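You operate a simulated robot arm through the tools that you are given. There is no shell and no other tool. Be economical: measure what you need, move in short steps, check, and stop when the job is done.

Carry out the task below with a simulated robot arm. There is one attempt and no reset: what you move stays moved.

TASK
Take the wave stamp on the brown desk and put it away in the stamp bin. Put the wide white pot on the grey desk away on the large blue mat. Put the jar that says "pearl" from the grey desk on top of the tall block and the jar that says "gold" on the thin cream sheet there. Turn the eyelet press dial to 2. Take the yellow tag on the outer part of the long desk and put it away on the grey desk. Fetch the blue tin and set it on the fourth shelf from the bottom of the tall shelf. Put the wooden heart on the low shelf of the grey desk. Take the orange painting and leave it on the middle of the long desk. Put the tall orange cup in the sink bowl. Put the pink lever press on the hello sheet. Any order will do. Set down upright: jar, tall orange cup.

Only the result counts: the job must be done as asked and must still hold three seconds after the hand-in. Knocking over, shifting, dropping, spilling or breaking anything else fails it. Flat cloth is picked up by pressing the open fingertips on it (5 to 10 N) and closing them slowly along it; thin cloth reads only 2 to 8 mm in the jaws.

THE ROBOT
A 7-joint arm with a fingered hand on a trunk, on a base that drives. Base frame: it is fixed to the floor where the robot stands at the start and does not move with it; the origin is under the middle of the robot, x ahead of it, y to its left, z up; the surface under the hand at the start is at about z = 75. Lengths are in cm, angles in degrees, forces in N, time in s.
Its first joint turns from -166.0 to 166.0 degrees. Places, roughly: bead jar, bronze jar, powder jar [75, 200, 75]; blue tin [-50, 300, 75]; eyelet press dial [60, 230, 80]; fourth shelf of the tall shelf [-440, 20, 120]; grey desk [60, 190, 80]; hello sheet (15x20x1 cm) [-260, 130, 80]; large blue mat [-190, 110, 80]; low shelf of the grey desk [60, 130, 20]; middle of the long desk [-130, 300, 80]; orange painting (12x17x4 cm) [-290, 310, 80]; pink lever press (7x14x4 cm) [-160, -60, 80]; sink bowl inside (40x21 cm) [-436, 228, 68]; stamp bin (34x22 cm) [-254, 72, 86]; tall block (6x6x5 cm) [80, 180, 80]; tall orange cup (7x6x13 cm) [-310, 300, 80]; thin cream sheet (8x11x1 cm) [60, 170, 80]; wave stamp (6x4x3 cm) [80, 0, 80]; wide white pot [50, 200, 75]; wooden heart (5x4x2 cm) [-60, 300, 80]; yellow tag [-50, 275, 75]. Payload 4.7 kg.
The TCP is the grasp point between the finger pads, 3.6 cm short of the fingertips. In the tool frame z runs along the fingers and y along their closing line. The gripper opens to 12 cm. The gripper's body begins 4.2 cm behind the TCP. The gripper is a hand of 5 fingers: y runs from the thumb to the fingers, the wrist lies at [-1.8, -12.2, -21] in the tool frame.
Orientation is that of the tool frame in the base frame, as a unit quaternion [w, x, y, z]. With the fingers straight down and the wrist toward the robot, the tool's x, y and z point along [0, 1, 0], [1, 0, 0] and [0, 0, -1] of the base frame.

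THE INTERFACE
- The arm moves only by the tool step_arm. Its argument "targets" is one flat list of numbers, 6 for each row, row after row: the shift along the tool's x, y, z in cm, then the turn, a rotation vector about the tool's x, y, z in degrees. In form: [tx, ty, tz, ax, ay, az, tx, ty, tz, ax, ay, az, ...]. A call has 1 to 10 rows; each row is the pose to reach, as a shift and turn from the pose commanded when the call began, along the tool's axes at that moment. Each row takes 0.2 s and may step no farther than 5 cm and 8.6 degrees from the row before; otherwise, the whole call is refused. Where a pose cannot be reached the arm comes as near as it can. A force on the tool above 40 N (or 10 N above the force at the start of the call, whichever is more), or a blocked arm, ends the call early, and 0.2 s more pass. In this call time passes only in rows, and 0.2 s behind the last. It gives the time, the measured TCP pose, the force on the tool (base axes), the opening and the grip force at its end, in the units of the frame above (readings bear some noise), with the torque about the TCP (base axes, N m) and any sound that the robot's microphone picked up.
- Cameras (640 x 400 px; columns grow to the right, rows downward): "scene" is now at [-22.46, 8.2, 125.16]; the picture's right is [0.02, -1.00, 0.00], its down [-0.30, -0.01, -0.95] and it looks along [0.95, 0.02, -0.30] (base axes); focal length 278 px, centre (320, 200). "wrist" rides on the gripper at [7.2, -9.1, -14.3] in the tool frame; the picture's right is [-0.80, 0.28, -0.52], its down [-0.53, -0.73, 0.42] and it looks along [-0.27, 0.62, 0.74] (tool axes); focal length 234 px, centre (320, 200). There is no depth. A picture from a camera that has moved, and an enlarged one, comes with that camera's place and axes in the base frame and with its lens. The place of the scene camera against the robot may be out by one fixed shift of up to 1.8 cm in any direction.
- capture(camera): a new picture of that camera. The clock stands still meanwhile.
- steer(legs): drives the robot by 1 to 6 legs, each [ahead, turn to the left] in cm and degrees, along the robot's own axes; the way and the turn of a leg run together, so that a leg with both is an arc; at most 150 cm and 180 degrees a leg. The arm and the cameras ride along, it lands a little off, and it stops where it bumps. It gives what a move gives.
- move_fingers(index, middle, ring, little, thumb_bend, thumb_turn): sets how far each is bent, from 0 (flat) to 100 (curled in); at 30 the hand is open as for a grip, at 70 the pads meet at the TCP. One left out holds its place. A second passes; each finger stops where it meets its share of the squeeze, and holds until it gets a number again. It is the only way to open and close the hand. It gives what a move gives, with no picture; readings hold the bend of each and the force on index, middle, ring, little, thumb and palm. thumb_turn goes from beside the hand (0) to across from the fingers (100), as for a grip.
- aim_head(pan, tilt): turns the head with the scene camera to pan (to the left, within 143 degrees either way) and tilt (down, from -29 to 69), counted from straight ahead of the robot. It gives what a move gives.
- enlarge(camera, box): a new picture of the part [left, top, right, bottom] of that camera's present view, enlarged. The clock stands still meanwhile.
- job_done(): hands the job in; it is judged then, once.

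Go step by step. Nothing tells you exact positions but the pictures and the camera data: compare them with the known pose of the tool, close in by small moves and look again before you grip or let go. The budget is 535 turns and 306 pictures, counting those below and the enlarged ones. Unless the task says otherwise, let go and move clear before handing in.

The tools are called after "Emit:" as a command line: name --argument value ..., lists and objects as JSON in quotes. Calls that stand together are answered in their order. step_arm: Moves the arm, as the interface text tells. Its arguments: {"type":"object","properties":{"targets":{"type":"array","items":{"type":"number"}}},"required":["targets"]} The other tools are called the same way: move_fingers (index, middle, ring, little, thumb_bend, thumb_turn) moves the fingers one by one; steer (legs) drives the base; aim_head (pan, tilt) turns the head that bears the scene camera; capture (camera) takes a picture; enlarge (camera, box) takes an enlarged picture of a part of a camera's view; job_done () hands the job in.

At the start:

```text
time: 0.0
ee_pos: [79.35, 27.22, 106.0]
orientation: [0.001, 0.707, 0.708, 0.001]
wrist_force: [-0.3, -1.1, -0.7]
wrist_torque: [0.01, -0.01, -0.03]
width: 11.98
gripper_force: 0.0
shape: jaw
bend: [30.0, 30.0, 30.0, 30.0, 30.0, 98.0]
finger forces: [0.0, 0.0, 0.1, 0.0, 0.1, 0.0]
robot x, y, heading: [-0.04, -0.05, -0.1]
head pan, tilt: [1.3, 17.4]
```

scene: 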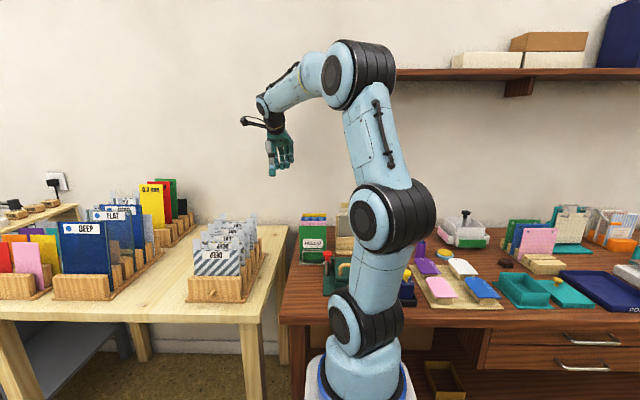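
wrist: 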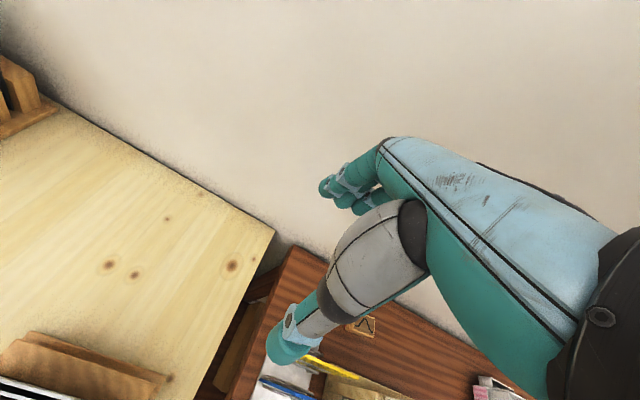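

I see the brown desk ahead and the pale desk to the left; the arm blocks part of the view. I'll look around first, starting with the brown desk where the wave stamp should be.

Emit:
enlarge --camera "scene" --box '[280, 190, 640, 400]'

Emit:
enlarge --camera "wrist" --box '[160, 200, 560, 400]'

```text
1.78 times, centred on (460, 295) of scene
camera zoom: at [-22.46, 8.2, 125.16], right [0.02, -1.0, 0.0], down [-0.3, -0.01, -0.95], along [0.95, 0.02, -0.3], focal length 494 px, centre (71, 31)
```

zoom: 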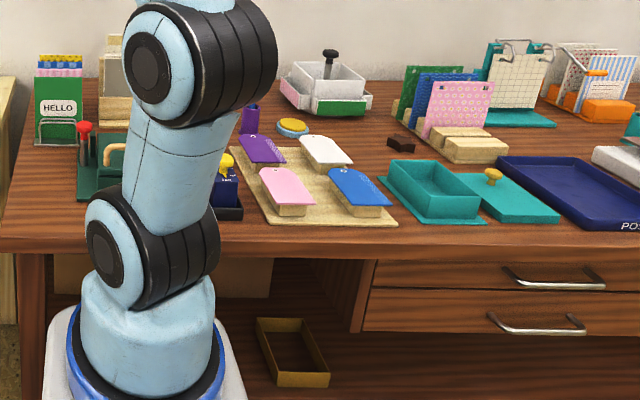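

```text
1.60 times, centred on (360, 300) of wrist
camera zoom: at [70.09, 34.54, 120.28], right [0.28, -0.8, 0.53], down [-0.73, -0.53, -0.43], along [0.62, -0.26, -0.74], focal length 375 px, centre (256, 40)
```

zoom: 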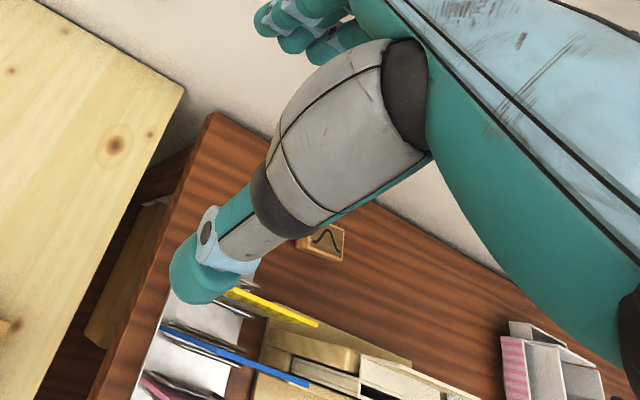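

The small block with a wave mark lies near [83, 2, 78], behind the HELLO card rack. Now I look round the room with the head.

Emit:
aim_head --pan 65 --tilt 12

Emit:
capture --camera "scene"

Emit:
aim_head --pan 135 --tilt 12

Emit:
capture --camera "scene"

Emit:
aim_head --pan -130 --tilt 12

Emit:
capture --camera "scene"

```text
time: 1.3
ee_pos: [79.18, 27.19, 105.98]
orientation: [0.0, 0.706, 0.708, 0.001]
wrist_force: [-0.4, 0.2, 0.2]
wrist_torque: [-0.06, -0.02, 0.0]
width: 11.98
gripper_force: 0.1
shape: jaw
bend: [30.0, 30.0, 30.0, 30.0, 30.0, 98.0]
finger forces: [0.0, 0.0, 0.0, 0.1, 0.0, 0.0]
robot x, y, heading: [-0.33, -0.11, -0.0]
head pan, tilt: [65.0, 12.0]
```

```text
301 pictures are left
camera scene: at [-27.85, 16.43, 126.04], right [0.91, -0.42, 0.0], down [-0.09, -0.19, -0.98], along [0.41, 0.89, -0.21], focal length 278 px, centre (320, 200)
```

scene: 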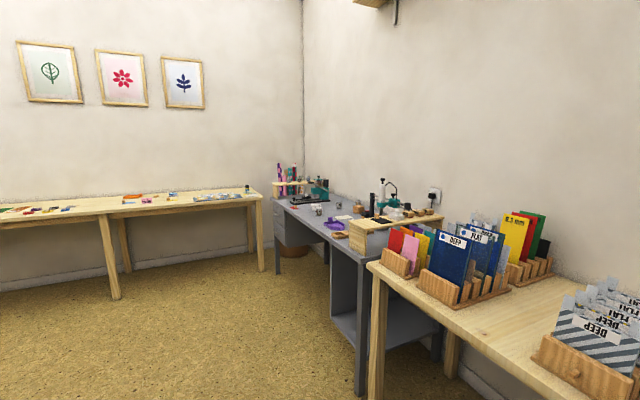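

```text
time: 2.8
ee_pos: [79.3, 27.07, 105.97]
orientation: [0.001, 0.706, 0.708, 0.0]
wrist_force: [-0.5, 0.7, -0.1]
wrist_torque: [0.0, 0.0, -0.01]
width: 11.98
gripper_force: 0.1
shape: jaw
bend: [30.0, 30.0, 30.0, 30.0, 30.0, 98.0]
finger forces: [0.1, 0.0, 0.0, 0.0, 0.0, 0.0]
robot x, y, heading: [0.07, 0.17, 0.2]
head pan, tilt: [135.0, 12.0]
```

```text
300 pictures are left
camera scene: at [-38.39, 14.59, 126.04], right [0.71, 0.71, 0.0], down [0.15, -0.15, -0.98], along [-0.69, 0.69, -0.21], focal length 278 px, centre (320, 200)
```

scene: 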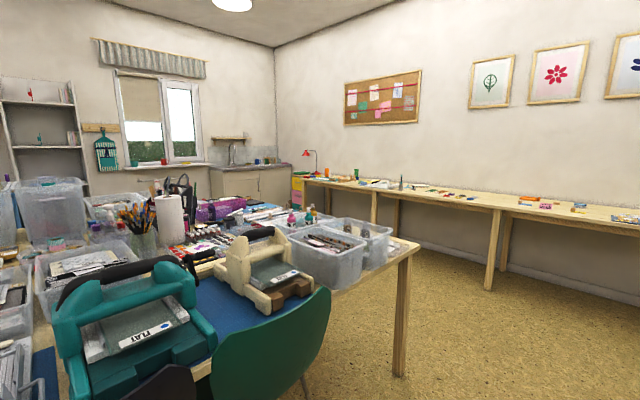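

```text
time: 6.4
ee_pos: [79.36, 27.18, 105.97]
orientation: [0.0, 0.706, 0.708, 0.0]
wrist_force: [-0.1, 0.3, 0.0]
wrist_torque: [0.02, 0.05, 0.0]
width: 11.93
gripper_force: 0.1
shape: jaw
bend: [30.0, 30.0, 30.0, 30.0, 30.0, 98.0]
finger forces: [0.0, 0.0, 0.1, 0.0, 0.0, 0.0]
robot x, y, heading: [0.04, -0.25, 0.0]
head pan, tilt: [-130.0, 12.0]
```

```text
299 pictures are left
camera scene: at [-37.79, 0.84, 126.04], right [-0.77, 0.64, 0.0], down [0.13, 0.16, -0.98], along [-0.63, -0.75, -0.21], focal length 278 px, centre (320, 200)
```

scene: 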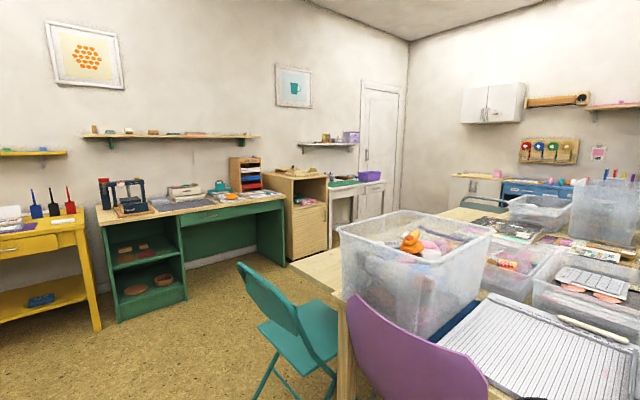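

The map of the room is clear: a large table in the middle, desks round the walls. I swing the hand over the wave stamp, keeping it high, to look from above.

Emit:
step_arm --targets '[-5, 0, 0, 0, 0, 0, -10, 0, 0, 0, 0, 0, -15, 0, 0, 0, 0, 0, -20, 0, 0, 0, 0, 0, -24, 0, 0, 0, 0, 0]'

Emit:
capture --camera "wrist"

Emit:
aim_head --pan 0 --tilt 20

Emit:
capture --camera "scene"

```text
time: 7.6
ee_pos: [79.47, 3.04, 105.88]
orientation: [0.0, 0.706, 0.708, 0.0]
wrist_force: [0.5, -0.4, -0.1]
wrist_torque: [0.01, 0.01, -0.04]
width: 11.95
gripper_force: 0.1
shape: jaw
bend: [30.0, 30.0, 30.0, 30.0, 30.0, 98.0]
finger forces: [0.1, 0.0, 0.0, 0.0, 0.0, 0.0]
robot x, y, heading: [0.1, -0.28, -0.1]
head pan, tilt: [-130.0, 12.0]
```

```text
298 pictures are left
camera wrist: at [70.17, 10.5, 120.22], right [0.28, -0.8, 0.53], down [-0.73, -0.53, -0.43], along [0.62, -0.26, -0.74], focal length 234 px, centre (320, 200)
```

wrist: 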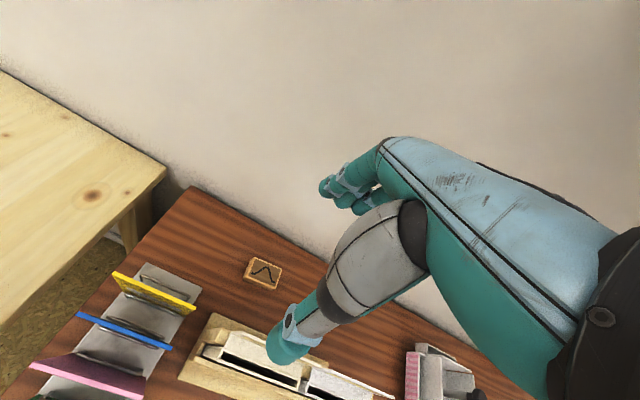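

```text
time: 9.7
ee_pos: [79.47, 3.17, 105.81]
orientation: [0.001, 0.706, 0.708, 0.0]
wrist_force: [0.4, 0.0, 0.2]
wrist_torque: [0.02, -0.03, 0.01]
width: 11.98
gripper_force: 0.1
shape: jaw
bend: [30.0, 30.0, 30.0, 30.0, 30.0, 98.0]
finger forces: [0.0, 0.1, 0.1, 0.0, 0.1, 0.1]
robot x, y, heading: [0.09, 0.17, -0.1]
head pan, tilt: [0.0, 20.0]
```

```text
297 pictures are left
camera scene: at [-22.49, 7.98, 124.74], right [0.0, -1.0, 0.0], down [-0.34, 0.0, -0.94], along [0.94, 0.0, -0.34], focal length 278 px, centre (320, 200)
```

scene: 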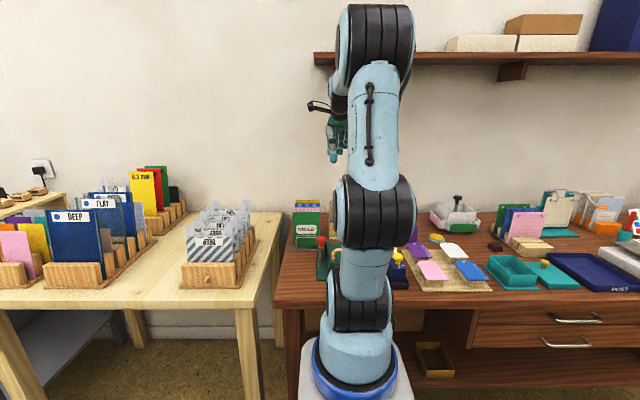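

The stamp shows near [83.7, 1, 78], clear behind a wooden rack and the card rack. I zoom in for its orientation.

Emit:
enlarge --camera "wrist" --box '[160, 210, 400, 400]'

```text
2.11 times, centred on (280, 305) of wrist
camera zoom: at [70.19, 10.56, 120.21], right [0.28, -0.8, 0.53], down [-0.73, -0.53, -0.43], along [0.62, -0.26, -0.74], focal length 493 px, centre (404, -21)
```

zoom: 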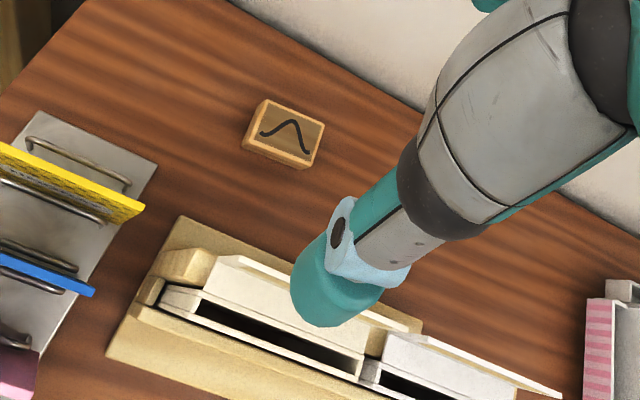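

The stamp's centre is about [84.1, 0.2], long side along y, so closing along x suits it. I narrow the hand a little and come over it.

Emit:
move_fingers --index 40 --middle 40 --ring 40 --little 40 --thumb_bend 40

Emit:
step_arm --targets '[-2.9, 3, 2, 0, 0, 0, -2.9, 4.6, 6, 0, 0, 0, -2.9, 4.6, 11, 0, 0, 0, -2.9, 4.6, 16, 0, 0, 0]'

Emit:
capture --camera "wrist"

Emit:
capture --camera "scene"

```text
time: 10.7
ee_pos: [79.39, 3.21, 105.81]
orientation: [0.001, 0.706, 0.708, 0.001]
wrist_force: [0.3, -0.4, -1.2]
wrist_torque: [0.02, 0.02, 0.02]
width: 9.36
gripper_force: 0.0
shape: fingers
bend: [40.0, 40.0, 40.0, 40.0, 40.0, 98.0]
finger forces: [0.0, 0.0, 0.0, 0.1, 0.1, 0.0]
robot x, y, heading: [-0.15, 0.04, 0.1]
head pan, tilt: [0.0, 20.0]
```

```text
time: 11.7
ee_pos: [84.07, 0.32, 89.75]
orientation: [0.001, 0.707, 0.708, 0.002]
wrist_force: [-0.6, -0.1, 0.4]
wrist_torque: [-0.04, -0.02, -0.03]
width: 9.35
gripper_force: 0.0
shape: fingers
bend: [40.0, 40.0, 40.0, 40.0, 40.0, 98.0]
finger forces: [0.0, 0.0, 0.0, 0.0, 0.0, 0.0]
robot x, y, heading: [-0.21, 0.35, -0.1]
head pan, tilt: [0.0, 20.0]
```

```text
295 pictures are left
camera wrist: at [74.85, 7.66, 104.02], right [0.28, -0.8, 0.53], down [-0.73, -0.53, -0.43], along [0.62, -0.27, -0.74], focal length 234 px, centre (320, 200)
```

wrist: 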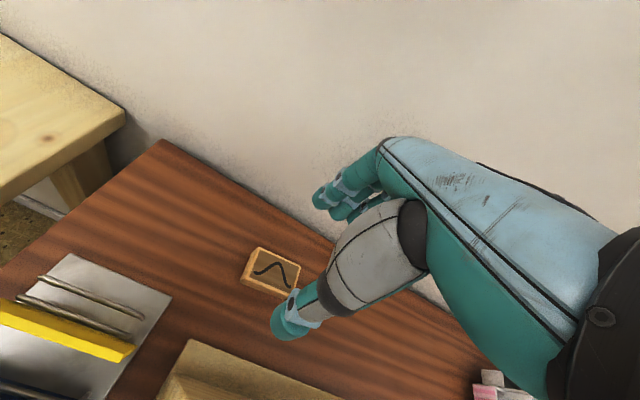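

```text
294 pictures are left
camera scene: at [-22.52, 7.98, 124.73], right [0.0, -1.0, 0.0], down [-0.34, 0.0, -0.94], along [0.94, 0.0, -0.34], focal length 278 px, centre (320, 200)
```

scene: 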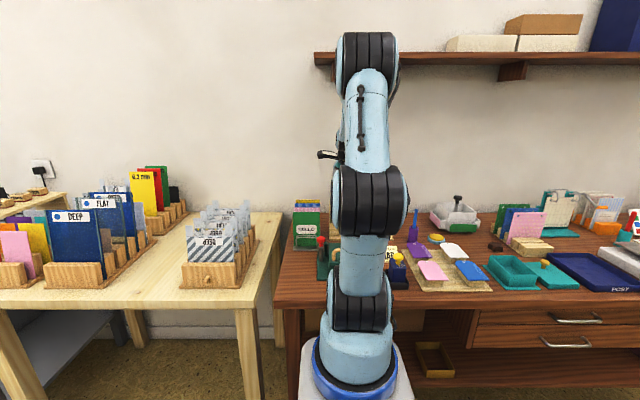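

The hand is above the stamp. I lower carefully.

Emit:
step_arm --targets '[0.3, 0, 4, 0, 0, 0, 0.3, 0, 7, 0, 0, 0, 0.3, 0, 9, 0, 0, 0, 0.3, 0, 10, 0, 0, 0]'

Emit:
capture --camera "wrist"

```text
time: 12.7
ee_pos: [84.08, 0.73, 79.89]
orientation: [0.0, 0.706, 0.708, 0.002]
wrist_force: [1.0, -0.7, 0.5]
wrist_torque: [0.0, -0.02, 0.02]
width: 9.36
gripper_force: 0.0
shape: fingers
bend: [40.0, 40.0, 40.0, 40.0, 40.0, 98.0]
finger forces: [0.0, 0.0, 0.0, 0.1, 0.0, 0.0]
robot x, y, heading: [0.04, 0.28, -0.0]
head pan, tilt: [0.0, 20.0]
```

```text
293 pictures are left
camera wrist: at [74.85, 7.98, 94.18], right [0.28, -0.8, 0.53], down [-0.73, -0.53, -0.43], along [0.62, -0.26, -0.74], focal length 234 px, centre (320, 200)
```

wrist: 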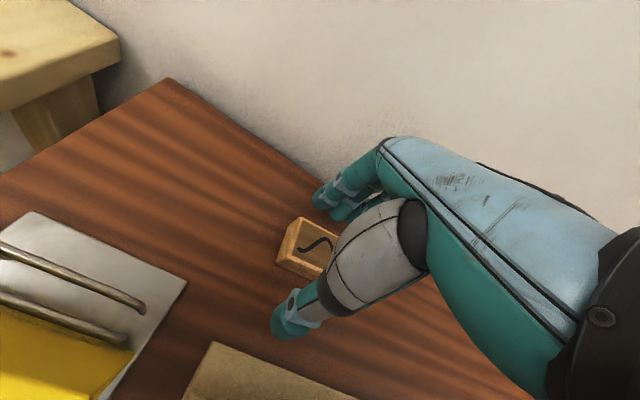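

The stamp sits between thumb and fingers. I lower slightly more and close gently.

Emit:
step_arm --targets '[0, 0, 0.5, 0, 0, 0, 0, 0, 1, 0, 0, 0]'

Emit:
move_fingers --index 65 --middle 65 --ring 65 --little 65 --thumb_bend 65

Emit:
capture --camera "wrist"

```text
time: 13.3
ee_pos: [84.19, 0.58, 79.16]
orientation: [0.002, 0.707, 0.707, 0.002]
wrist_force: [0.2, -0.4, 0.4]
wrist_torque: [0.01, 0.01, -0.02]
width: 9.34
gripper_force: 0.0
shape: fingers
bend: [40.0, 40.0, 40.0, 40.0, 40.0, 98.0]
finger forces: [0.0, 0.1, 0.0, 0.1, 0.0, 0.1]
robot x, y, heading: [0.07, -0.24, -0.2]
head pan, tilt: [0.0, 20.0]
```

```text
time: 14.3
ee_pos: [84.12, 0.61, 79.12]
orientation: [0.001, 0.706, 0.708, 0.001]
wrist_force: [3.9, -1.1, 10.8]
wrist_torque: [0.01, -0.1, 0.03]
width: 3.83
gripper_force: 13.3
shape: fingers
bend: [60.0, 62.0, 63.0, 65.0, 58.0, 96.0]
finger forces: [5.0, 9.1, 1.9, 0.0, 9.4, 0.0]
robot x, y, heading: [0.08, -0.15, 0.2]
head pan, tilt: [0.0, 20.0]
```

```text
292 pictures are left
camera wrist: at [74.81, 7.96, 93.31], right [0.28, -0.8, 0.53], down [-0.73, -0.53, -0.43], along [0.62, -0.26, -0.74], focal length 234 px, centre (320, 200)
```

wrist: 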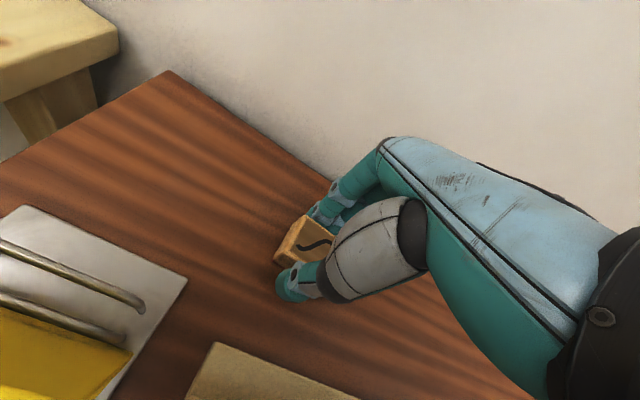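

The stamp is gripped at 3.8 cm. I lift and check.

Emit:
step_arm --targets '[0, 0, -3, 0, 0, 0, 0, 0, -8, 0, 0, 0, 0, 0, -13, 0, 0, 0, 0, 0, -18, 0, 0, 0, 0, 0, -23, 0, 0, 0, 0, -4, -25, 0, 0, 0, 0, -9, -26, 0, 0, 0, 0, -14, -26, 0, 0, 0, 0, -19, -26, 0, 0, 0, 0, -24, -26, 0, 0, 0]'

Emit:
capture --camera "wrist"

```text
refused: row 7 steps farther than a row can; nothing moved
```

```text
291 pictures are left
camera wrist: at [74.81, 7.96, 93.31], right [0.28, -0.8, 0.53], down [-0.73, -0.53, -0.43], along [0.62, -0.26, -0.74], focal length 234 px, centre (320, 200)
```

wrist: 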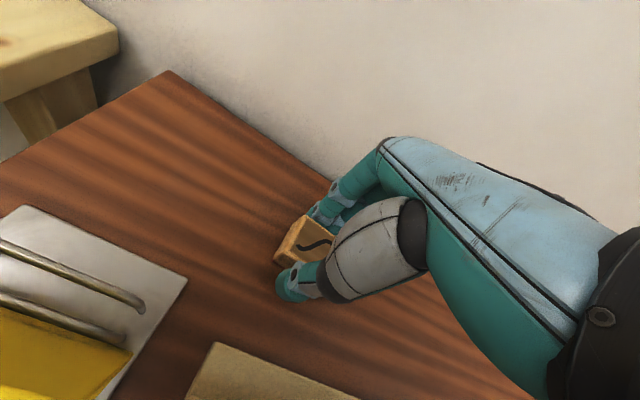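

That call had one step too long; I redo it with shorter rows.

Emit:
step_arm --targets '[0, 0, -3, 0, 0, 0, 0, 0, -7, 0, 0, 0, 0, 0, -12, 0, 0, 0, 0, 0, -17, 0, 0, 0, 0, 0, -22, 0, 0, 0, 0, -3, -25, 0, 0, 0, 0, -7, -26, 0, 0, 0, 0, -12, -26, 0, 0, 0, 0, -17, -26, 0, 0, 0, 0, -22, -26, 0, 0, 0]'

Emit:
capture --camera "wrist"

```text
time: 16.5
ee_pos: [62.15, 0.25, 104.69]
orientation: [-0.001, 0.706, 0.708, 0.001]
wrist_force: [0.2, 0.4, -0.9]
wrist_torque: [0.04, 0.06, 0.03]
width: 3.82
gripper_force: 9.2
shape: fingers
bend: [60.0, 62.0, 64.0, 65.0, 58.0, 96.0]
finger forces: [4.3, 3.3, 1.4, 0.1, 9.0, 0.0]
robot x, y, heading: [-0.08, 0.17, -0.4]
head pan, tilt: [0.0, 20.0]
```

```text
290 pictures are left
camera wrist: at [53.03, 7.62, 119.06], right [0.28, -0.8, 0.52], down [-0.73, -0.53, -0.42], along [0.62, -0.26, -0.74], focal length 234 px, centre (320, 200)
```

wrist: 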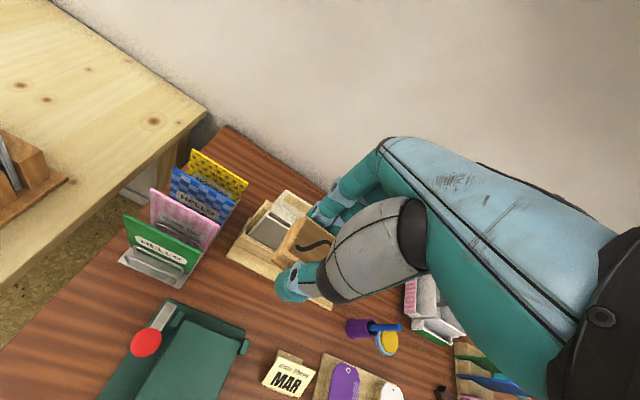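

The stamp is held securely. I tuck the arm in and up, then turn left to look at the big table and the way round.

Emit:
step_arm --targets '[0, -3, -4, 0, 0, 0, 0, -6, -8, 0, 0, 0, 0, -9, -12, 0, 0, 0, 0, -12, -16, 0, 0, 0, 0, -15, -20, 0, 0, 0]'

Emit:
steer --legs '[[0, 90]]'

Emit:
aim_head --pan 70 --tilt 25

Emit:
capture --camera "scene"

Emit:
aim_head --pan 0 --tilt 25

Emit:
capture --camera "scene"

```text
time: 17.7
ee_pos: [46.91, 0.56, 124.72]
orientation: [0.0, 0.707, 0.707, 0.0]
wrist_force: [0.6, -0.9, -0.8]
wrist_torque: [0.02, 0.05, 0.01]
width: 3.84
gripper_force: 8.7
shape: fingers
bend: [60.0, 62.0, 64.0, 65.0, 58.0, 96.0]
finger forces: [4.3, 3.2, 1.3, 0.0, 8.9, 0.0]
robot x, y, heading: [0.31, -0.04, 0.1]
head pan, tilt: [0.0, 20.0]
```

```text
time: 20.7
ee_pos: [23.46, 37.71, 124.82]
orientation: [0.0, 0.283, 0.959, 0.002]
wrist_force: [0.3, -1.0, -0.5]
wrist_torque: [0.03, 0.03, 0.0]
width: 3.8
gripper_force: 8.7
shape: fingers
bend: [61.0, 63.0, 64.0, 65.0, 58.0, 96.0]
finger forces: [4.2, 3.2, 1.3, 0.0, 8.6, 0.1]
robot x, y, heading: [-1.67, -2.05, 53.4]
head pan, tilt: [0.0, 20.0]
stopped in leg 1: the robot was blocked; the commanded pose is now the measured one
```

```text
time: 22.1
ee_pos: [23.48, 37.68, 124.83]
orientation: [0.0, 0.282, 0.959, 0.003]
wrist_force: [-0.5, -0.2, -0.3]
wrist_torque: [0.03, -0.01, 0.02]
width: 3.82
gripper_force: 8.8
shape: fingers
bend: [61.0, 63.0, 64.0, 65.0, 58.0, 96.0]
finger forces: [4.3, 3.2, 1.3, 0.0, 8.6, 0.0]
robot x, y, heading: [-1.65, -2.25, 53.3]
head pan, tilt: [70.0, 25.0]
```

```text
289 pictures are left
camera scene: at [-31.53, -16.21, 123.93], right [0.83, 0.55, 0.0], down [0.23, -0.35, -0.91], along [-0.5, 0.76, -0.42], focal length 278 px, centre (320, 200)
```

scene: 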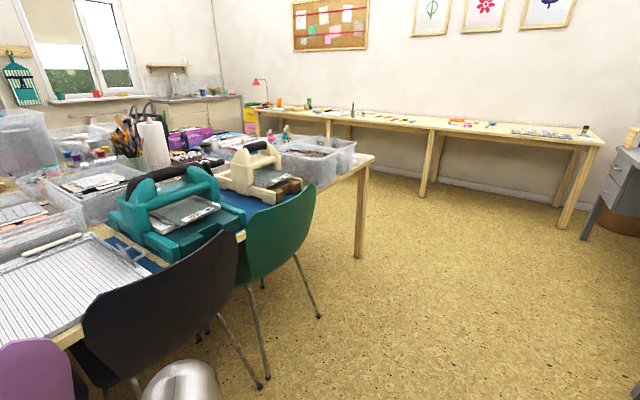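

```text
time: 23.5
ee_pos: [23.51, 37.8, 124.81]
orientation: [0.0, 0.282, 0.959, 0.002]
wrist_force: [0.6, 0.1, 0.1]
wrist_torque: [0.02, -0.01, 0.0]
width: 3.81
gripper_force: 8.9
shape: fingers
bend: [61.0, 63.0, 64.0, 65.0, 58.0, 96.0]
finger forces: [4.2, 3.2, 1.3, 0.0, 8.7, 0.1]
robot x, y, heading: [-1.33, -2.17, 53.6]
head pan, tilt: [0.0, 25.0]
```

```text
288 pictures are left
camera scene: at [-20.98, -16.48, 123.93], right [0.8, -0.59, 0.0], down [-0.25, -0.34, -0.91], along [0.54, 0.73, -0.42], focal length 278 px, centre (320, 200)
```

scene: 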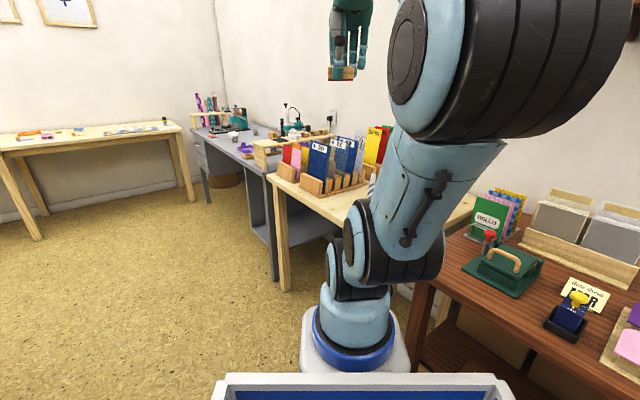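

The turn stopped at about 53°: something touched the rear of the base. I look down and behind to see what.

Emit:
aim_head --pan 70 --tilt 62

Emit:
capture --camera "scene"

Emit:
aim_head --pan 140 --tilt 50

Emit:
capture --camera "scene"

Emit:
aim_head --pan -110 --tilt 50

Emit:
capture --camera "scene"

```text
time: 24.9
ee_pos: [23.29, 37.52, 124.8]
orientation: [0.0, 0.283, 0.959, 0.001]
wrist_force: [-0.9, -0.4, -1.3]
wrist_torque: [-0.02, 0.0, 0.0]
width: 3.81
gripper_force: 8.5
shape: fingers
bend: [61.0, 63.0, 64.0, 65.0, 58.0, 96.0]
finger forces: [4.2, 3.2, 1.3, 0.0, 8.8, 0.0]
robot x, y, heading: [-1.63, -2.15, 53.2]
head pan, tilt: [70.0, 62.0]
```

```text
287 pictures are left
camera scene: at [-30.0, -18.53, 118.69], right [0.83, 0.55, 0.0], down [0.49, -0.74, -0.47], along [-0.26, 0.39, -0.88], focal length 278 px, centre (320, 200)
```

scene: 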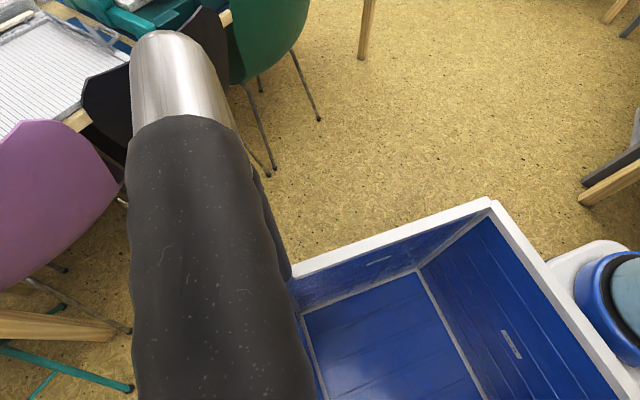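

```text
time: 26.3
ee_pos: [23.39, 37.67, 124.86]
orientation: [0.0, 0.282, 0.96, 0.002]
wrist_force: [-0.1, 0.2, -0.7]
wrist_torque: [0.03, -0.02, -0.03]
width: 3.82
gripper_force: 8.6
shape: fingers
bend: [61.0, 63.0, 64.0, 65.0, 58.0, 96.0]
finger forces: [4.3, 3.2, 1.3, 0.0, 8.6, 0.0]
robot x, y, heading: [-1.47, -2.16, 53.5]
head pan, tilt: [140.0, 50.0]
```

```text
286 pictures are left
camera scene: at [-33.94, -25.69, 120.18], right [-0.23, 0.97, 0.0], down [0.74, 0.18, -0.64], along [-0.62, -0.15, -0.77], focal length 278 px, centre (320, 200)
```

scene: 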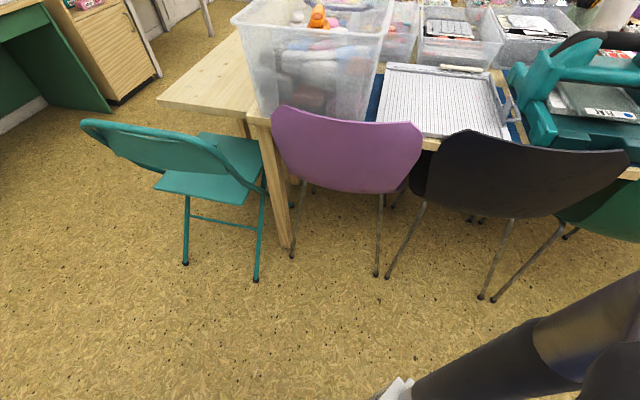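

```text
time: 29.8
ee_pos: [23.46, 37.67, 124.82]
orientation: [0.0, 0.283, 0.959, 0.001]
wrist_force: [-0.5, -1.1, -0.2]
wrist_torque: [-0.01, -0.01, 0.03]
width: 3.8
gripper_force: 8.7
shape: fingers
bend: [61.0, 63.0, 64.0, 65.0, 58.0, 96.0]
finger forces: [4.2, 3.1, 1.2, 0.0, 8.7, 0.0]
robot x, y, heading: [-1.71, -2.01, 53.6]
head pan, tilt: [-110.0, 50.0]
```

```text
285 pictures are left
camera scene: at [-22.19, -30.31, 120.18], right [-0.83, -0.55, 0.0], down [-0.42, 0.64, -0.64], along [0.36, -0.54, -0.77], focal length 278 px, centre (320, 200)
```

scene: 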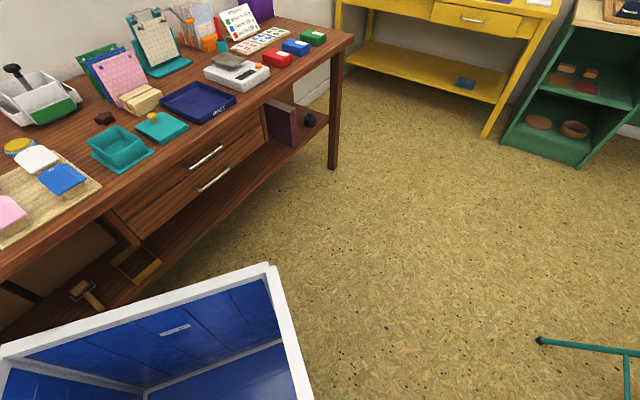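

Something at the robot's left rear touches the black chair's back, so I ease forward a little, then finish the turn.

Emit:
steer --legs '[[9, 0], [0, 36.5]]'

Emit:
aim_head --pan 100 --tilt 50

Emit:
capture --camera "scene"

```text
time: 30.5
ee_pos: [23.5, 37.81, 124.88]
orientation: [0.001, 0.285, 0.959, 0.002]
wrist_force: [0.6, 0.2, -0.3]
wrist_torque: [0.01, 0.02, -0.02]
width: 3.8
gripper_force: 8.6
shape: fingers
bend: [61.0, 63.0, 64.0, 65.0, 58.0, 96.0]
finger forces: [4.3, 3.1, 1.3, 0.0, 8.6, 0.0]
robot x, y, heading: [-1.47, -2.3, 53.4]
head pan, tilt: [-110.0, 50.0]
stopped in leg 1: the robot was blocked; the commanded pose is now the measured one
```

```text
time: 33.6
ee_pos: [23.49, 37.65, 124.81]
orientation: [0.0, 0.284, 0.959, 0.002]
wrist_force: [0.1, 0.3, -0.6]
wrist_torque: [0.01, 0.02, -0.02]
width: 3.82
gripper_force: 8.7
shape: fingers
bend: [61.0, 63.0, 64.0, 65.0, 58.0, 96.0]
finger forces: [4.2, 3.2, 1.3, 0.0, 8.7, 0.0]
robot x, y, heading: [-1.3, -2.1, 53.4]
head pan, tilt: [100.0, 50.0]
```

```text
284 pictures are left
camera scene: at [-33.44, -20.28, 120.18], right [0.45, 0.89, 0.0], down [0.68, -0.34, -0.64], along [-0.57, 0.29, -0.77], focal length 278 px, centre (320, 200)
```

scene: 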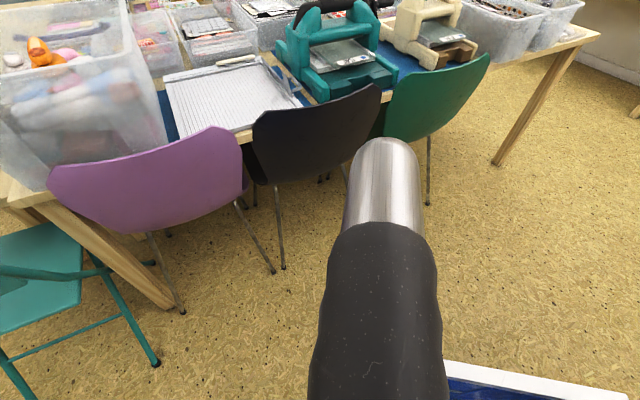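

The shoulder at the left is clear of the chairs; it's the front that is blocked against the desk. I back up slightly and turn.

Emit:
steer --legs '[[-12, 0], [0, 36.6]]'

Emit:
aim_head --pan 60 --tilt 20

Emit:
capture --camera "scene"

```text
time: 36.5
ee_pos: [-12.04, 35.31, 124.82]
orientation: [0.0, -0.029, 1.0, 0.001]
wrist_force: [0.0, 0.6, -0.5]
wrist_torque: [0.02, 0.04, 0.0]
width: 3.78
gripper_force: 8.2
shape: fingers
bend: [61.0, 63.0, 64.0, 65.0, 58.0, 96.0]
finger forces: [4.0, 3.1, 1.2, 0.0, 8.4, 0.0]
robot x, y, heading: [-8.95, -11.13, 89.7]
head pan, tilt: [100.0, 50.0]
```

```text
time: 37.6
ee_pos: [-12.08, 35.45, 124.76]
orientation: [-0.001, -0.029, 1.0, 0.002]
wrist_force: [0.1, 0.1, -0.4]
wrist_torque: [0.01, -0.01, 0.03]
width: 3.78
gripper_force: 7.8
shape: fingers
bend: [61.0, 63.0, 64.0, 65.0, 58.0, 96.0]
finger forces: [4.0, 3.1, 1.2, 0.0, 8.3, 0.0]
robot x, y, heading: [-8.7, -11.7, 89.7]
head pan, tilt: [60.0, 20.0]
```

```text
283 pictures are left
camera scene: at [-23.77, -39.8, 124.73], right [0.5, 0.86, 0.0], down [0.3, -0.17, -0.94], along [-0.81, 0.47, -0.34], focal length 278 px, centre (320, 200)
```

scene: 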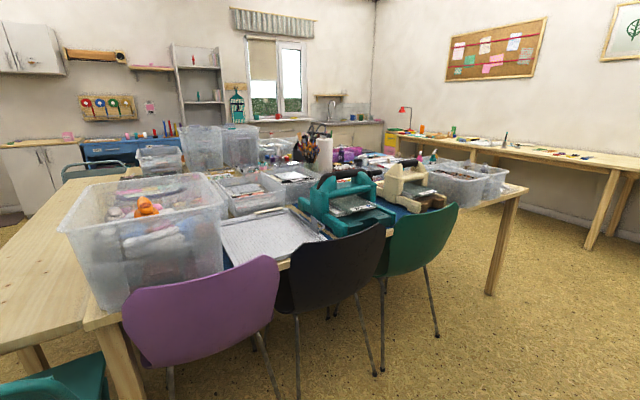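

The way ahead along y is clear, with the table corner at about (-97, 142). I drive up past it.

Emit:
steer --legs '[[150, 0], [54, 0], [0, 90]]'

Emit:
aim_head --pan 10 --tilt 20

Emit:
capture --camera "scene"

```text
time: 51.5
ee_pos: [-55.67, 185.64, 124.8]
orientation: [0.001, 0.737, -0.676, -0.002]
wrist_force: [0.2, -0.2, -0.1]
wrist_torque: [-0.01, -0.01, -0.02]
width: 3.79
gripper_force: 8.1
shape: fingers
bend: [61.0, 63.0, 64.0, 65.0, 58.0, 96.0]
finger forces: [4.1, 2.9, 1.2, 0.0, 7.9, 0.0]
robot x, y, heading: [-8.82, 190.04, -178.6]
head pan, tilt: [60.0, 20.0]
```

```text
time: 52.7
ee_pos: [-55.61, 185.58, 124.72]
orientation: [0.001, 0.737, -0.676, -0.001]
wrist_force: [0.1, 1.0, -0.5]
wrist_torque: [0.0, 0.01, 0.0]
width: 3.77
gripper_force: 7.2
shape: fingers
bend: [61.0, 63.0, 64.0, 65.0, 58.0, 96.0]
finger forces: [4.0, 2.8, 1.2, 0.0, 7.9, 0.0]
robot x, y, heading: [-8.78, 190.07, -178.8]
head pan, tilt: [10.0, 20.0]
```

```text
282 pictures are left
camera scene: at [16.35, 181.09, 124.74], right [-0.2, 0.98, 0.0], down [0.34, 0.07, -0.94], along [-0.92, -0.18, -0.34], focal length 278 px, centre (320, 200)
```

scene: 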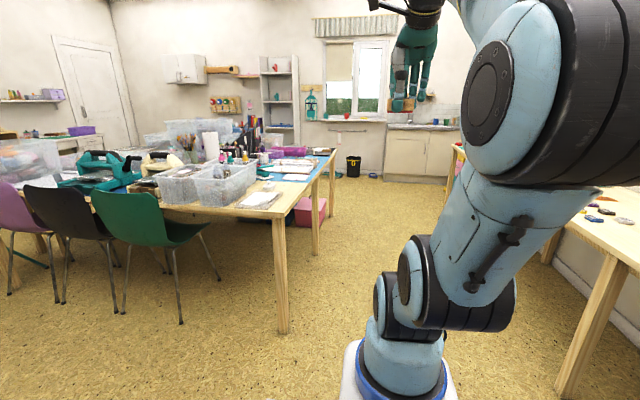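

The corridor is clear. I drive along the table's long side and look to the left for the bin.

Emit:
move_fingers --index 68 --middle 68 --ring 68 --thumb_bend 66

Emit:
steer --legs '[[150, 0], [60, 0]]'

Emit:
aim_head --pan 60 --tilt 25

Emit:
capture --camera "scene"

```text
time: 53.7
ee_pos: [-55.63, 185.64, 124.8]
orientation: [0.002, 0.737, -0.676, -0.001]
wrist_force: [-1.3, 0.0, -0.2]
wrist_torque: [-0.01, -0.02, -0.03]
width: 3.72
gripper_force: 11.5
shape: fingers
bend: [62.0, 65.0, 66.0, 65.0, 57.0, 96.0]
finger forces: [5.7, 4.0, 1.8, 0.1, 11.3, 0.0]
robot x, y, heading: [-8.93, 190.32, -178.7]
head pan, tilt: [10.0, 20.0]
```

```text
time: 64.1
ee_pos: [-265.0, 184.95, 124.73]
orientation: [0.002, 0.731, -0.683, -0.001]
wrist_force: [-1.1, 0.1, -0.3]
wrist_torque: [0.04, -0.01, 0.01]
width: 3.75
gripper_force: 11.5
shape: fingers
bend: [62.0, 65.0, 66.0, 65.0, 57.0, 96.0]
finger forces: [5.6, 4.0, 1.8, 0.1, 11.3, 0.0]
robot x, y, heading: [-218.28, 188.61, -179.8]
head pan, tilt: [10.0, 20.0]
```

```text
time: 65.2
ee_pos: [-265.09, 184.96, 124.92]
orientation: [0.001, 0.73, -0.683, -0.002]
wrist_force: [0.1, -0.8, 0.4]
wrist_torque: [0.0, 0.02, 0.02]
width: 3.73
gripper_force: 11.2
shape: fingers
bend: [62.0, 65.0, 66.0, 65.0, 57.0, 96.0]
finger forces: [5.6, 4.0, 1.8, 0.1, 11.4, 0.0]
robot x, y, heading: [-218.01, 188.72, -179.9]
head pan, tilt: [60.0, 25.0]
```

```text
281 pictures are left
camera scene: at [-188.62, 172.74, 123.93], right [-0.87, 0.5, 0.0], down [0.21, 0.37, -0.91], along [-0.45, -0.79, -0.42], focal length 278 px, centre (320, 200)
```

scene: 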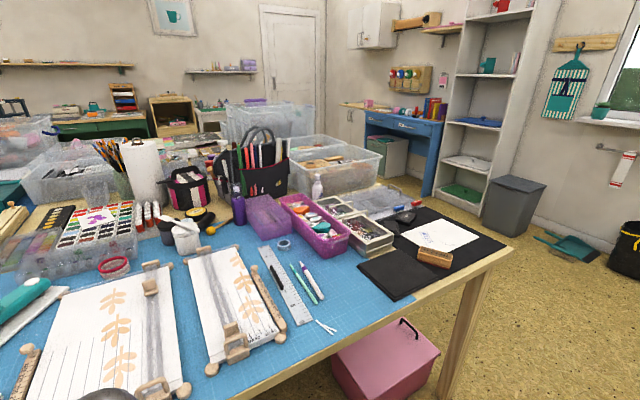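

The stamp bin should be the clear box near column 330. I zoom in on it.

Emit:
enlarge --camera "scene" --box '[220, 90, 520, 290]'

```text
2.00 times, centred on (370, 190) of scene
camera zoom: at [-188.62, 172.74, 123.93], right [-0.87, 0.5, 0.0], down [0.21, 0.37, -0.91], along [-0.45, -0.79, -0.42], focal length 556 px, centre (220, 220)
```

zoom: 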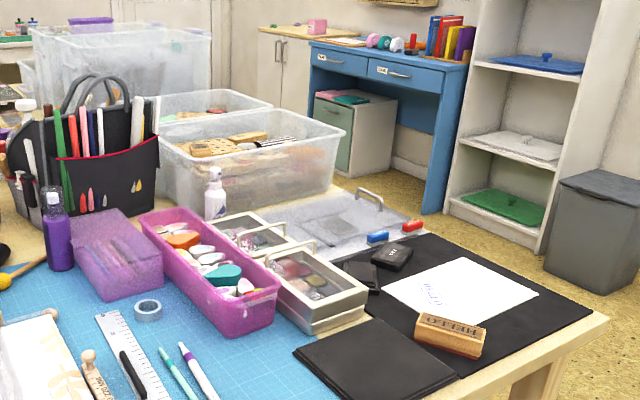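

The bin with the wooden stamps is at about [-254, 72], reachable from the table's short end (edge x ≈ -276). I drive round to it.

Emit:
steer --legs '[[98, 0], [0, 90], [108, 0], [0, 90]]'

Emit:
aim_head --pan 0 --tilt 30

Emit:
capture --camera "scene"

Emit:
capture --camera "wrist"

```text
time: 81.3
ee_pos: [-278.61, 53.09, 124.82]
orientation: [0.002, 0.902, 0.431, 0.001]
wrist_force: [-0.4, 0.1, -0.4]
wrist_torque: [0.0, -0.03, -0.01]
width: 3.68
gripper_force: 10.5
shape: fingers
bend: [62.0, 65.0, 66.0, 65.0, 58.0, 96.0]
finger forces: [5.5, 3.7, 1.6, 0.0, 11.0, 0.0]
robot x, y, heading: [-315.34, 82.27, -42.4]
head pan, tilt: [60.0, 25.0]
stopped in leg 4: the robot was blocked; the commanded pose is now the measured one
```

```text
time: 82.6
ee_pos: [-278.52, 52.91, 124.87]
orientation: [0.002, 0.902, 0.431, 0.001]
wrist_force: [-0.6, -0.4, 0.7]
wrist_torque: [0.0, -0.02, 0.01]
width: 3.69
gripper_force: 10.7
shape: fingers
bend: [62.0, 65.0, 66.0, 65.0, 58.0, 96.0]
finger forces: [5.4, 3.8, 1.6, 0.1, 10.9, 0.0]
robot x, y, heading: [-315.67, 82.15, -42.5]
head pan, tilt: [0.0, 30.0]
```

```text
279 pictures are left
camera scene: at [-326.55, 104.14, 123.13], right [-0.68, -0.74, 0.0], down [-0.37, 0.34, -0.87], along [0.64, -0.58, -0.5], focal length 278 px, centre (320, 200)
```

scene: 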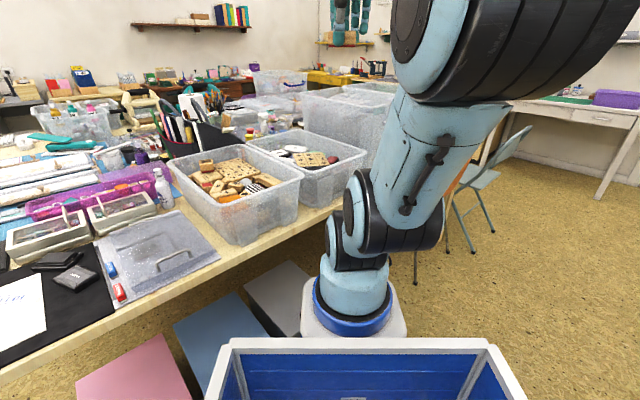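

```text
278 pictures are left
camera wrist: at [-281.22, 64.56, 139.12], right [-0.29, -0.8, 0.53], down [-0.9, 0.05, -0.43], along [0.32, -0.6, -0.74], focal length 234 px, centre (320, 200)
```

wrist: 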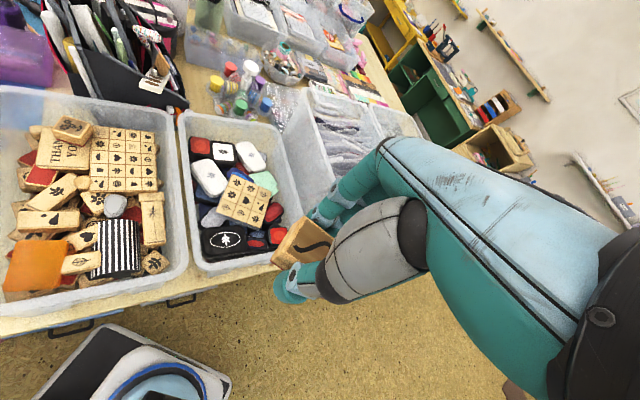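

The base stopped against boxes under the table, but the bin at [-256, 72] is only 60 cm from here. I swing the arm over it, still high.

Emit:
step_arm --targets '[4.8, 0.9, 0, 0, 0, -5, 9.6, 1.8, 0, 0, 0, -10, 14.4, 2.7, 0, 0, 0, -15, 19.2, 3.6, 0, 0, 0, -20, 24, 4.5, 0, 0, 0, -25, 28.7, 5.2, 0, 0, 0, -29]'

Emit:
capture --camera "wrist"

Emit:
capture --camera "scene"

```text
time: 84.0
ee_pos: [-256.81, 72.05, 124.72]
orientation: [0.003, 0.765, 0.644, 0.001]
wrist_force: [-0.8, -0.7, 0.2]
wrist_torque: [0.01, -0.07, 0.01]
width: 3.7
gripper_force: 10.5
shape: fingers
bend: [62.0, 65.0, 66.0, 65.0, 58.0, 96.0]
finger forces: [5.3, 3.8, 1.6, 0.0, 10.7, 0.0]
robot x, y, heading: [-315.58, 82.27, -42.6]
head pan, tilt: [0.0, 30.0]
```

```text
277 pictures are left
camera wrist: at [-264.56, 80.96, 139.12], right [0.13, -0.84, 0.53], down [-0.81, -0.4, -0.43], along [0.57, -0.37, -0.73], focal length 234 px, centre (320, 200)
```

wrist: 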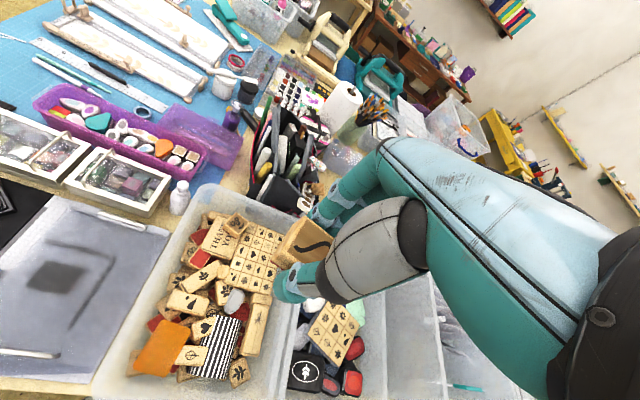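

```text
276 pictures are left
camera scene: at [-326.58, 104.13, 123.13], right [-0.68, -0.74, 0.0], down [-0.37, 0.34, -0.87], along [0.64, -0.59, -0.5], focal length 278 px, centre (320, 200)
```

scene: 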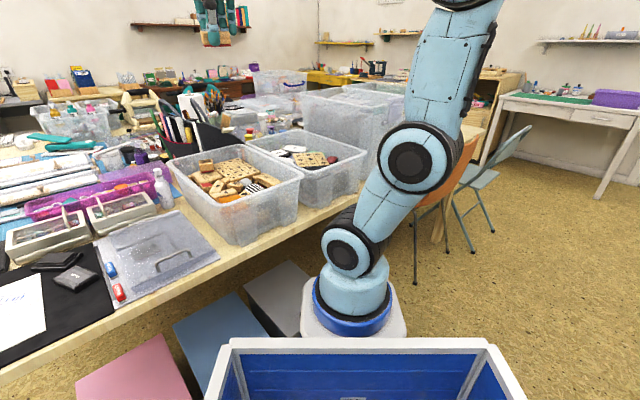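

The hand is right over the middle of the stamp pile. I lower toward it.

Emit:
step_arm --targets '[0, 0, 5, 0, 0, 0, 0, 0, 10, 0, 0, 0, 0, 0, 15, 0, 0, 0, 0, 0, 20, 0, 0, 0, 0, 0, 25, 0, 0, 0]'

Emit:
capture --camera "wrist"

Emit:
enlarge --camera "scene" --box '[140, 80, 340, 260]'

```text
time: 85.2
ee_pos: [-256.5, 72.0, 99.66]
orientation: [0.002, 0.765, 0.644, 0.002]
wrist_force: [-0.5, -0.1, -0.1]
wrist_torque: [-0.01, -0.02, -0.02]
width: 3.67
gripper_force: 10.8
shape: fingers
bend: [62.0, 65.0, 66.0, 65.0, 58.0, 96.0]
finger forces: [5.3, 3.8, 1.5, 0.0, 10.5, 0.1]
robot x, y, heading: [-315.83, 82.35, -42.4]
head pan, tilt: [0.0, 30.0]
```

```text
275 pictures are left
camera wrist: at [-264.29, 80.81, 114.03], right [0.13, -0.84, 0.53], down [-0.81, -0.4, -0.43], along [0.57, -0.37, -0.73], focal length 234 px, centre (320, 200)
```

wrist: 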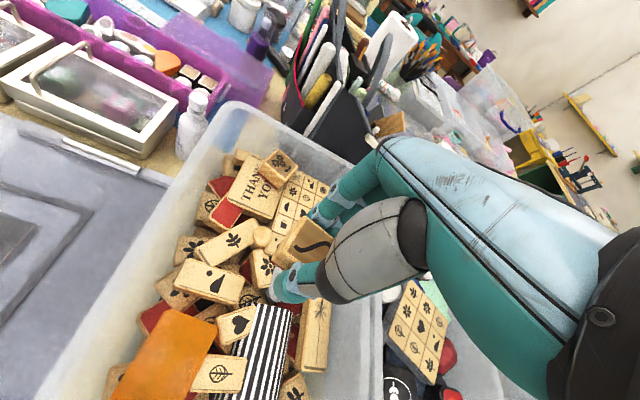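

```text
2.22 times, centred on (240, 170) of scene
camera zoom: at [-326.57, 104.14, 123.13], right [-0.68, -0.74, 0.0], down [-0.37, 0.34, -0.87], along [0.64, -0.59, -0.5], focal length 618 px, centre (498, 267)
```

zoom: 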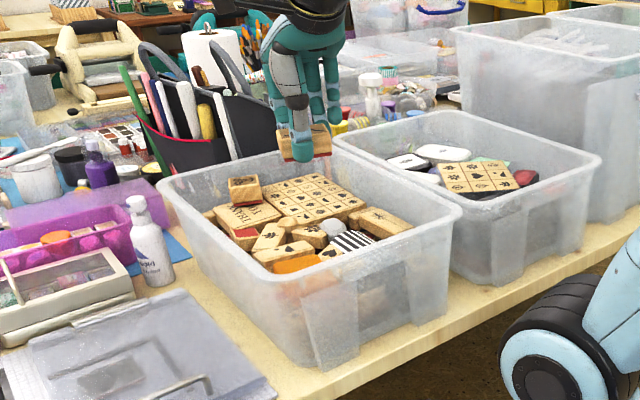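

Well placed over the pile. I lower until the stamp rests on it.

Emit:
step_arm --targets '[0, 0, 2, 0, 0, 0, 0, 0, 4, 0, 0, 0, 0, 0, 5, 0, 0, 0, 0, 0, 6, 0, 0, 0]'

Emit:
capture --camera "wrist"

```text
time: 86.2
ee_pos: [-256.45, 72.01, 93.73]
orientation: [0.001, 0.766, 0.643, 0.001]
wrist_force: [0.8, -0.7, -1.3]
wrist_torque: [0.02, 0.01, 0.02]
width: 3.67
gripper_force: 10.8
shape: fingers
bend: [62.0, 65.0, 66.0, 65.0, 58.0, 96.0]
finger forces: [5.3, 3.7, 1.5, 0.1, 10.5, 0.1]
robot x, y, heading: [-315.65, 81.66, -42.4]
head pan, tilt: [0.0, 30.0]
```

```text
273 pictures are left
camera wrist: at [-264.27, 80.91, 108.07], right [0.13, -0.84, 0.53], down [-0.81, -0.4, -0.43], along [0.57, -0.37, -0.74], focal length 234 px, centre (320, 200)
```

wrist: 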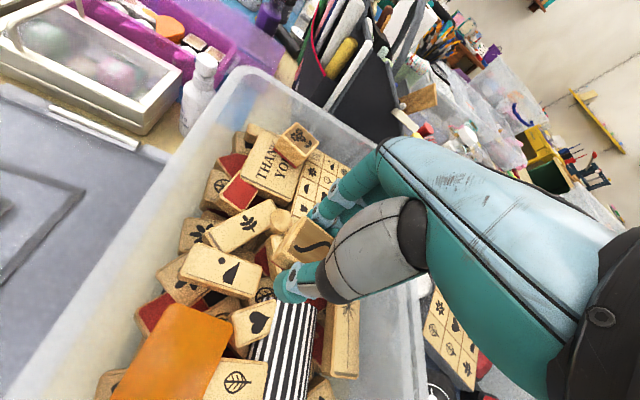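

Emit:
step_arm --targets '[0, 0, 1, 0, 0, 0, 0, 0, 2, 0, 0, 0, 0, 0, 3, 0, 0, 0]'

Emit:
capture --camera "wrist"

```text
time: 87.0
ee_pos: [-256.58, 72.1, 90.85]
orientation: [0.002, 0.766, 0.643, 0.001]
wrist_force: [0.4, 0.4, -0.3]
wrist_torque: [0.01, -0.01, -0.02]
width: 3.63
gripper_force: 10.0
shape: fingers
bend: [62.0, 65.0, 66.0, 65.0, 58.0, 96.0]
finger forces: [5.4, 3.7, 1.5, 0.0, 10.5, 0.0]
robot x, y, heading: [-315.61, 81.87, -42.3]
head pan, tilt: [0.0, 30.0]
```

```text
272 pictures are left
camera wrist: at [-264.27, 80.97, 105.14], right [0.13, -0.84, 0.53], down [-0.81, -0.4, -0.43], along [0.57, -0.37, -0.74], focal length 234 px, centre (320, 200)
```

wrist: 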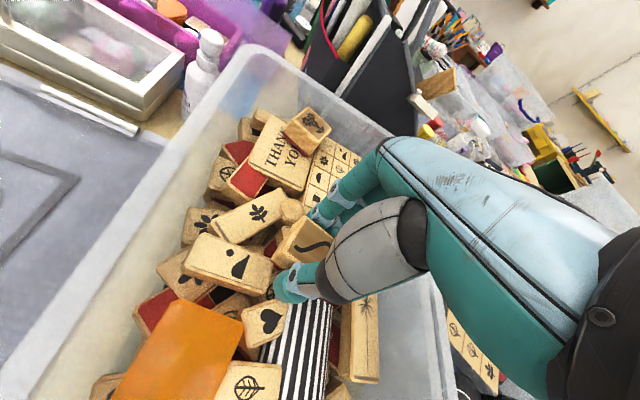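

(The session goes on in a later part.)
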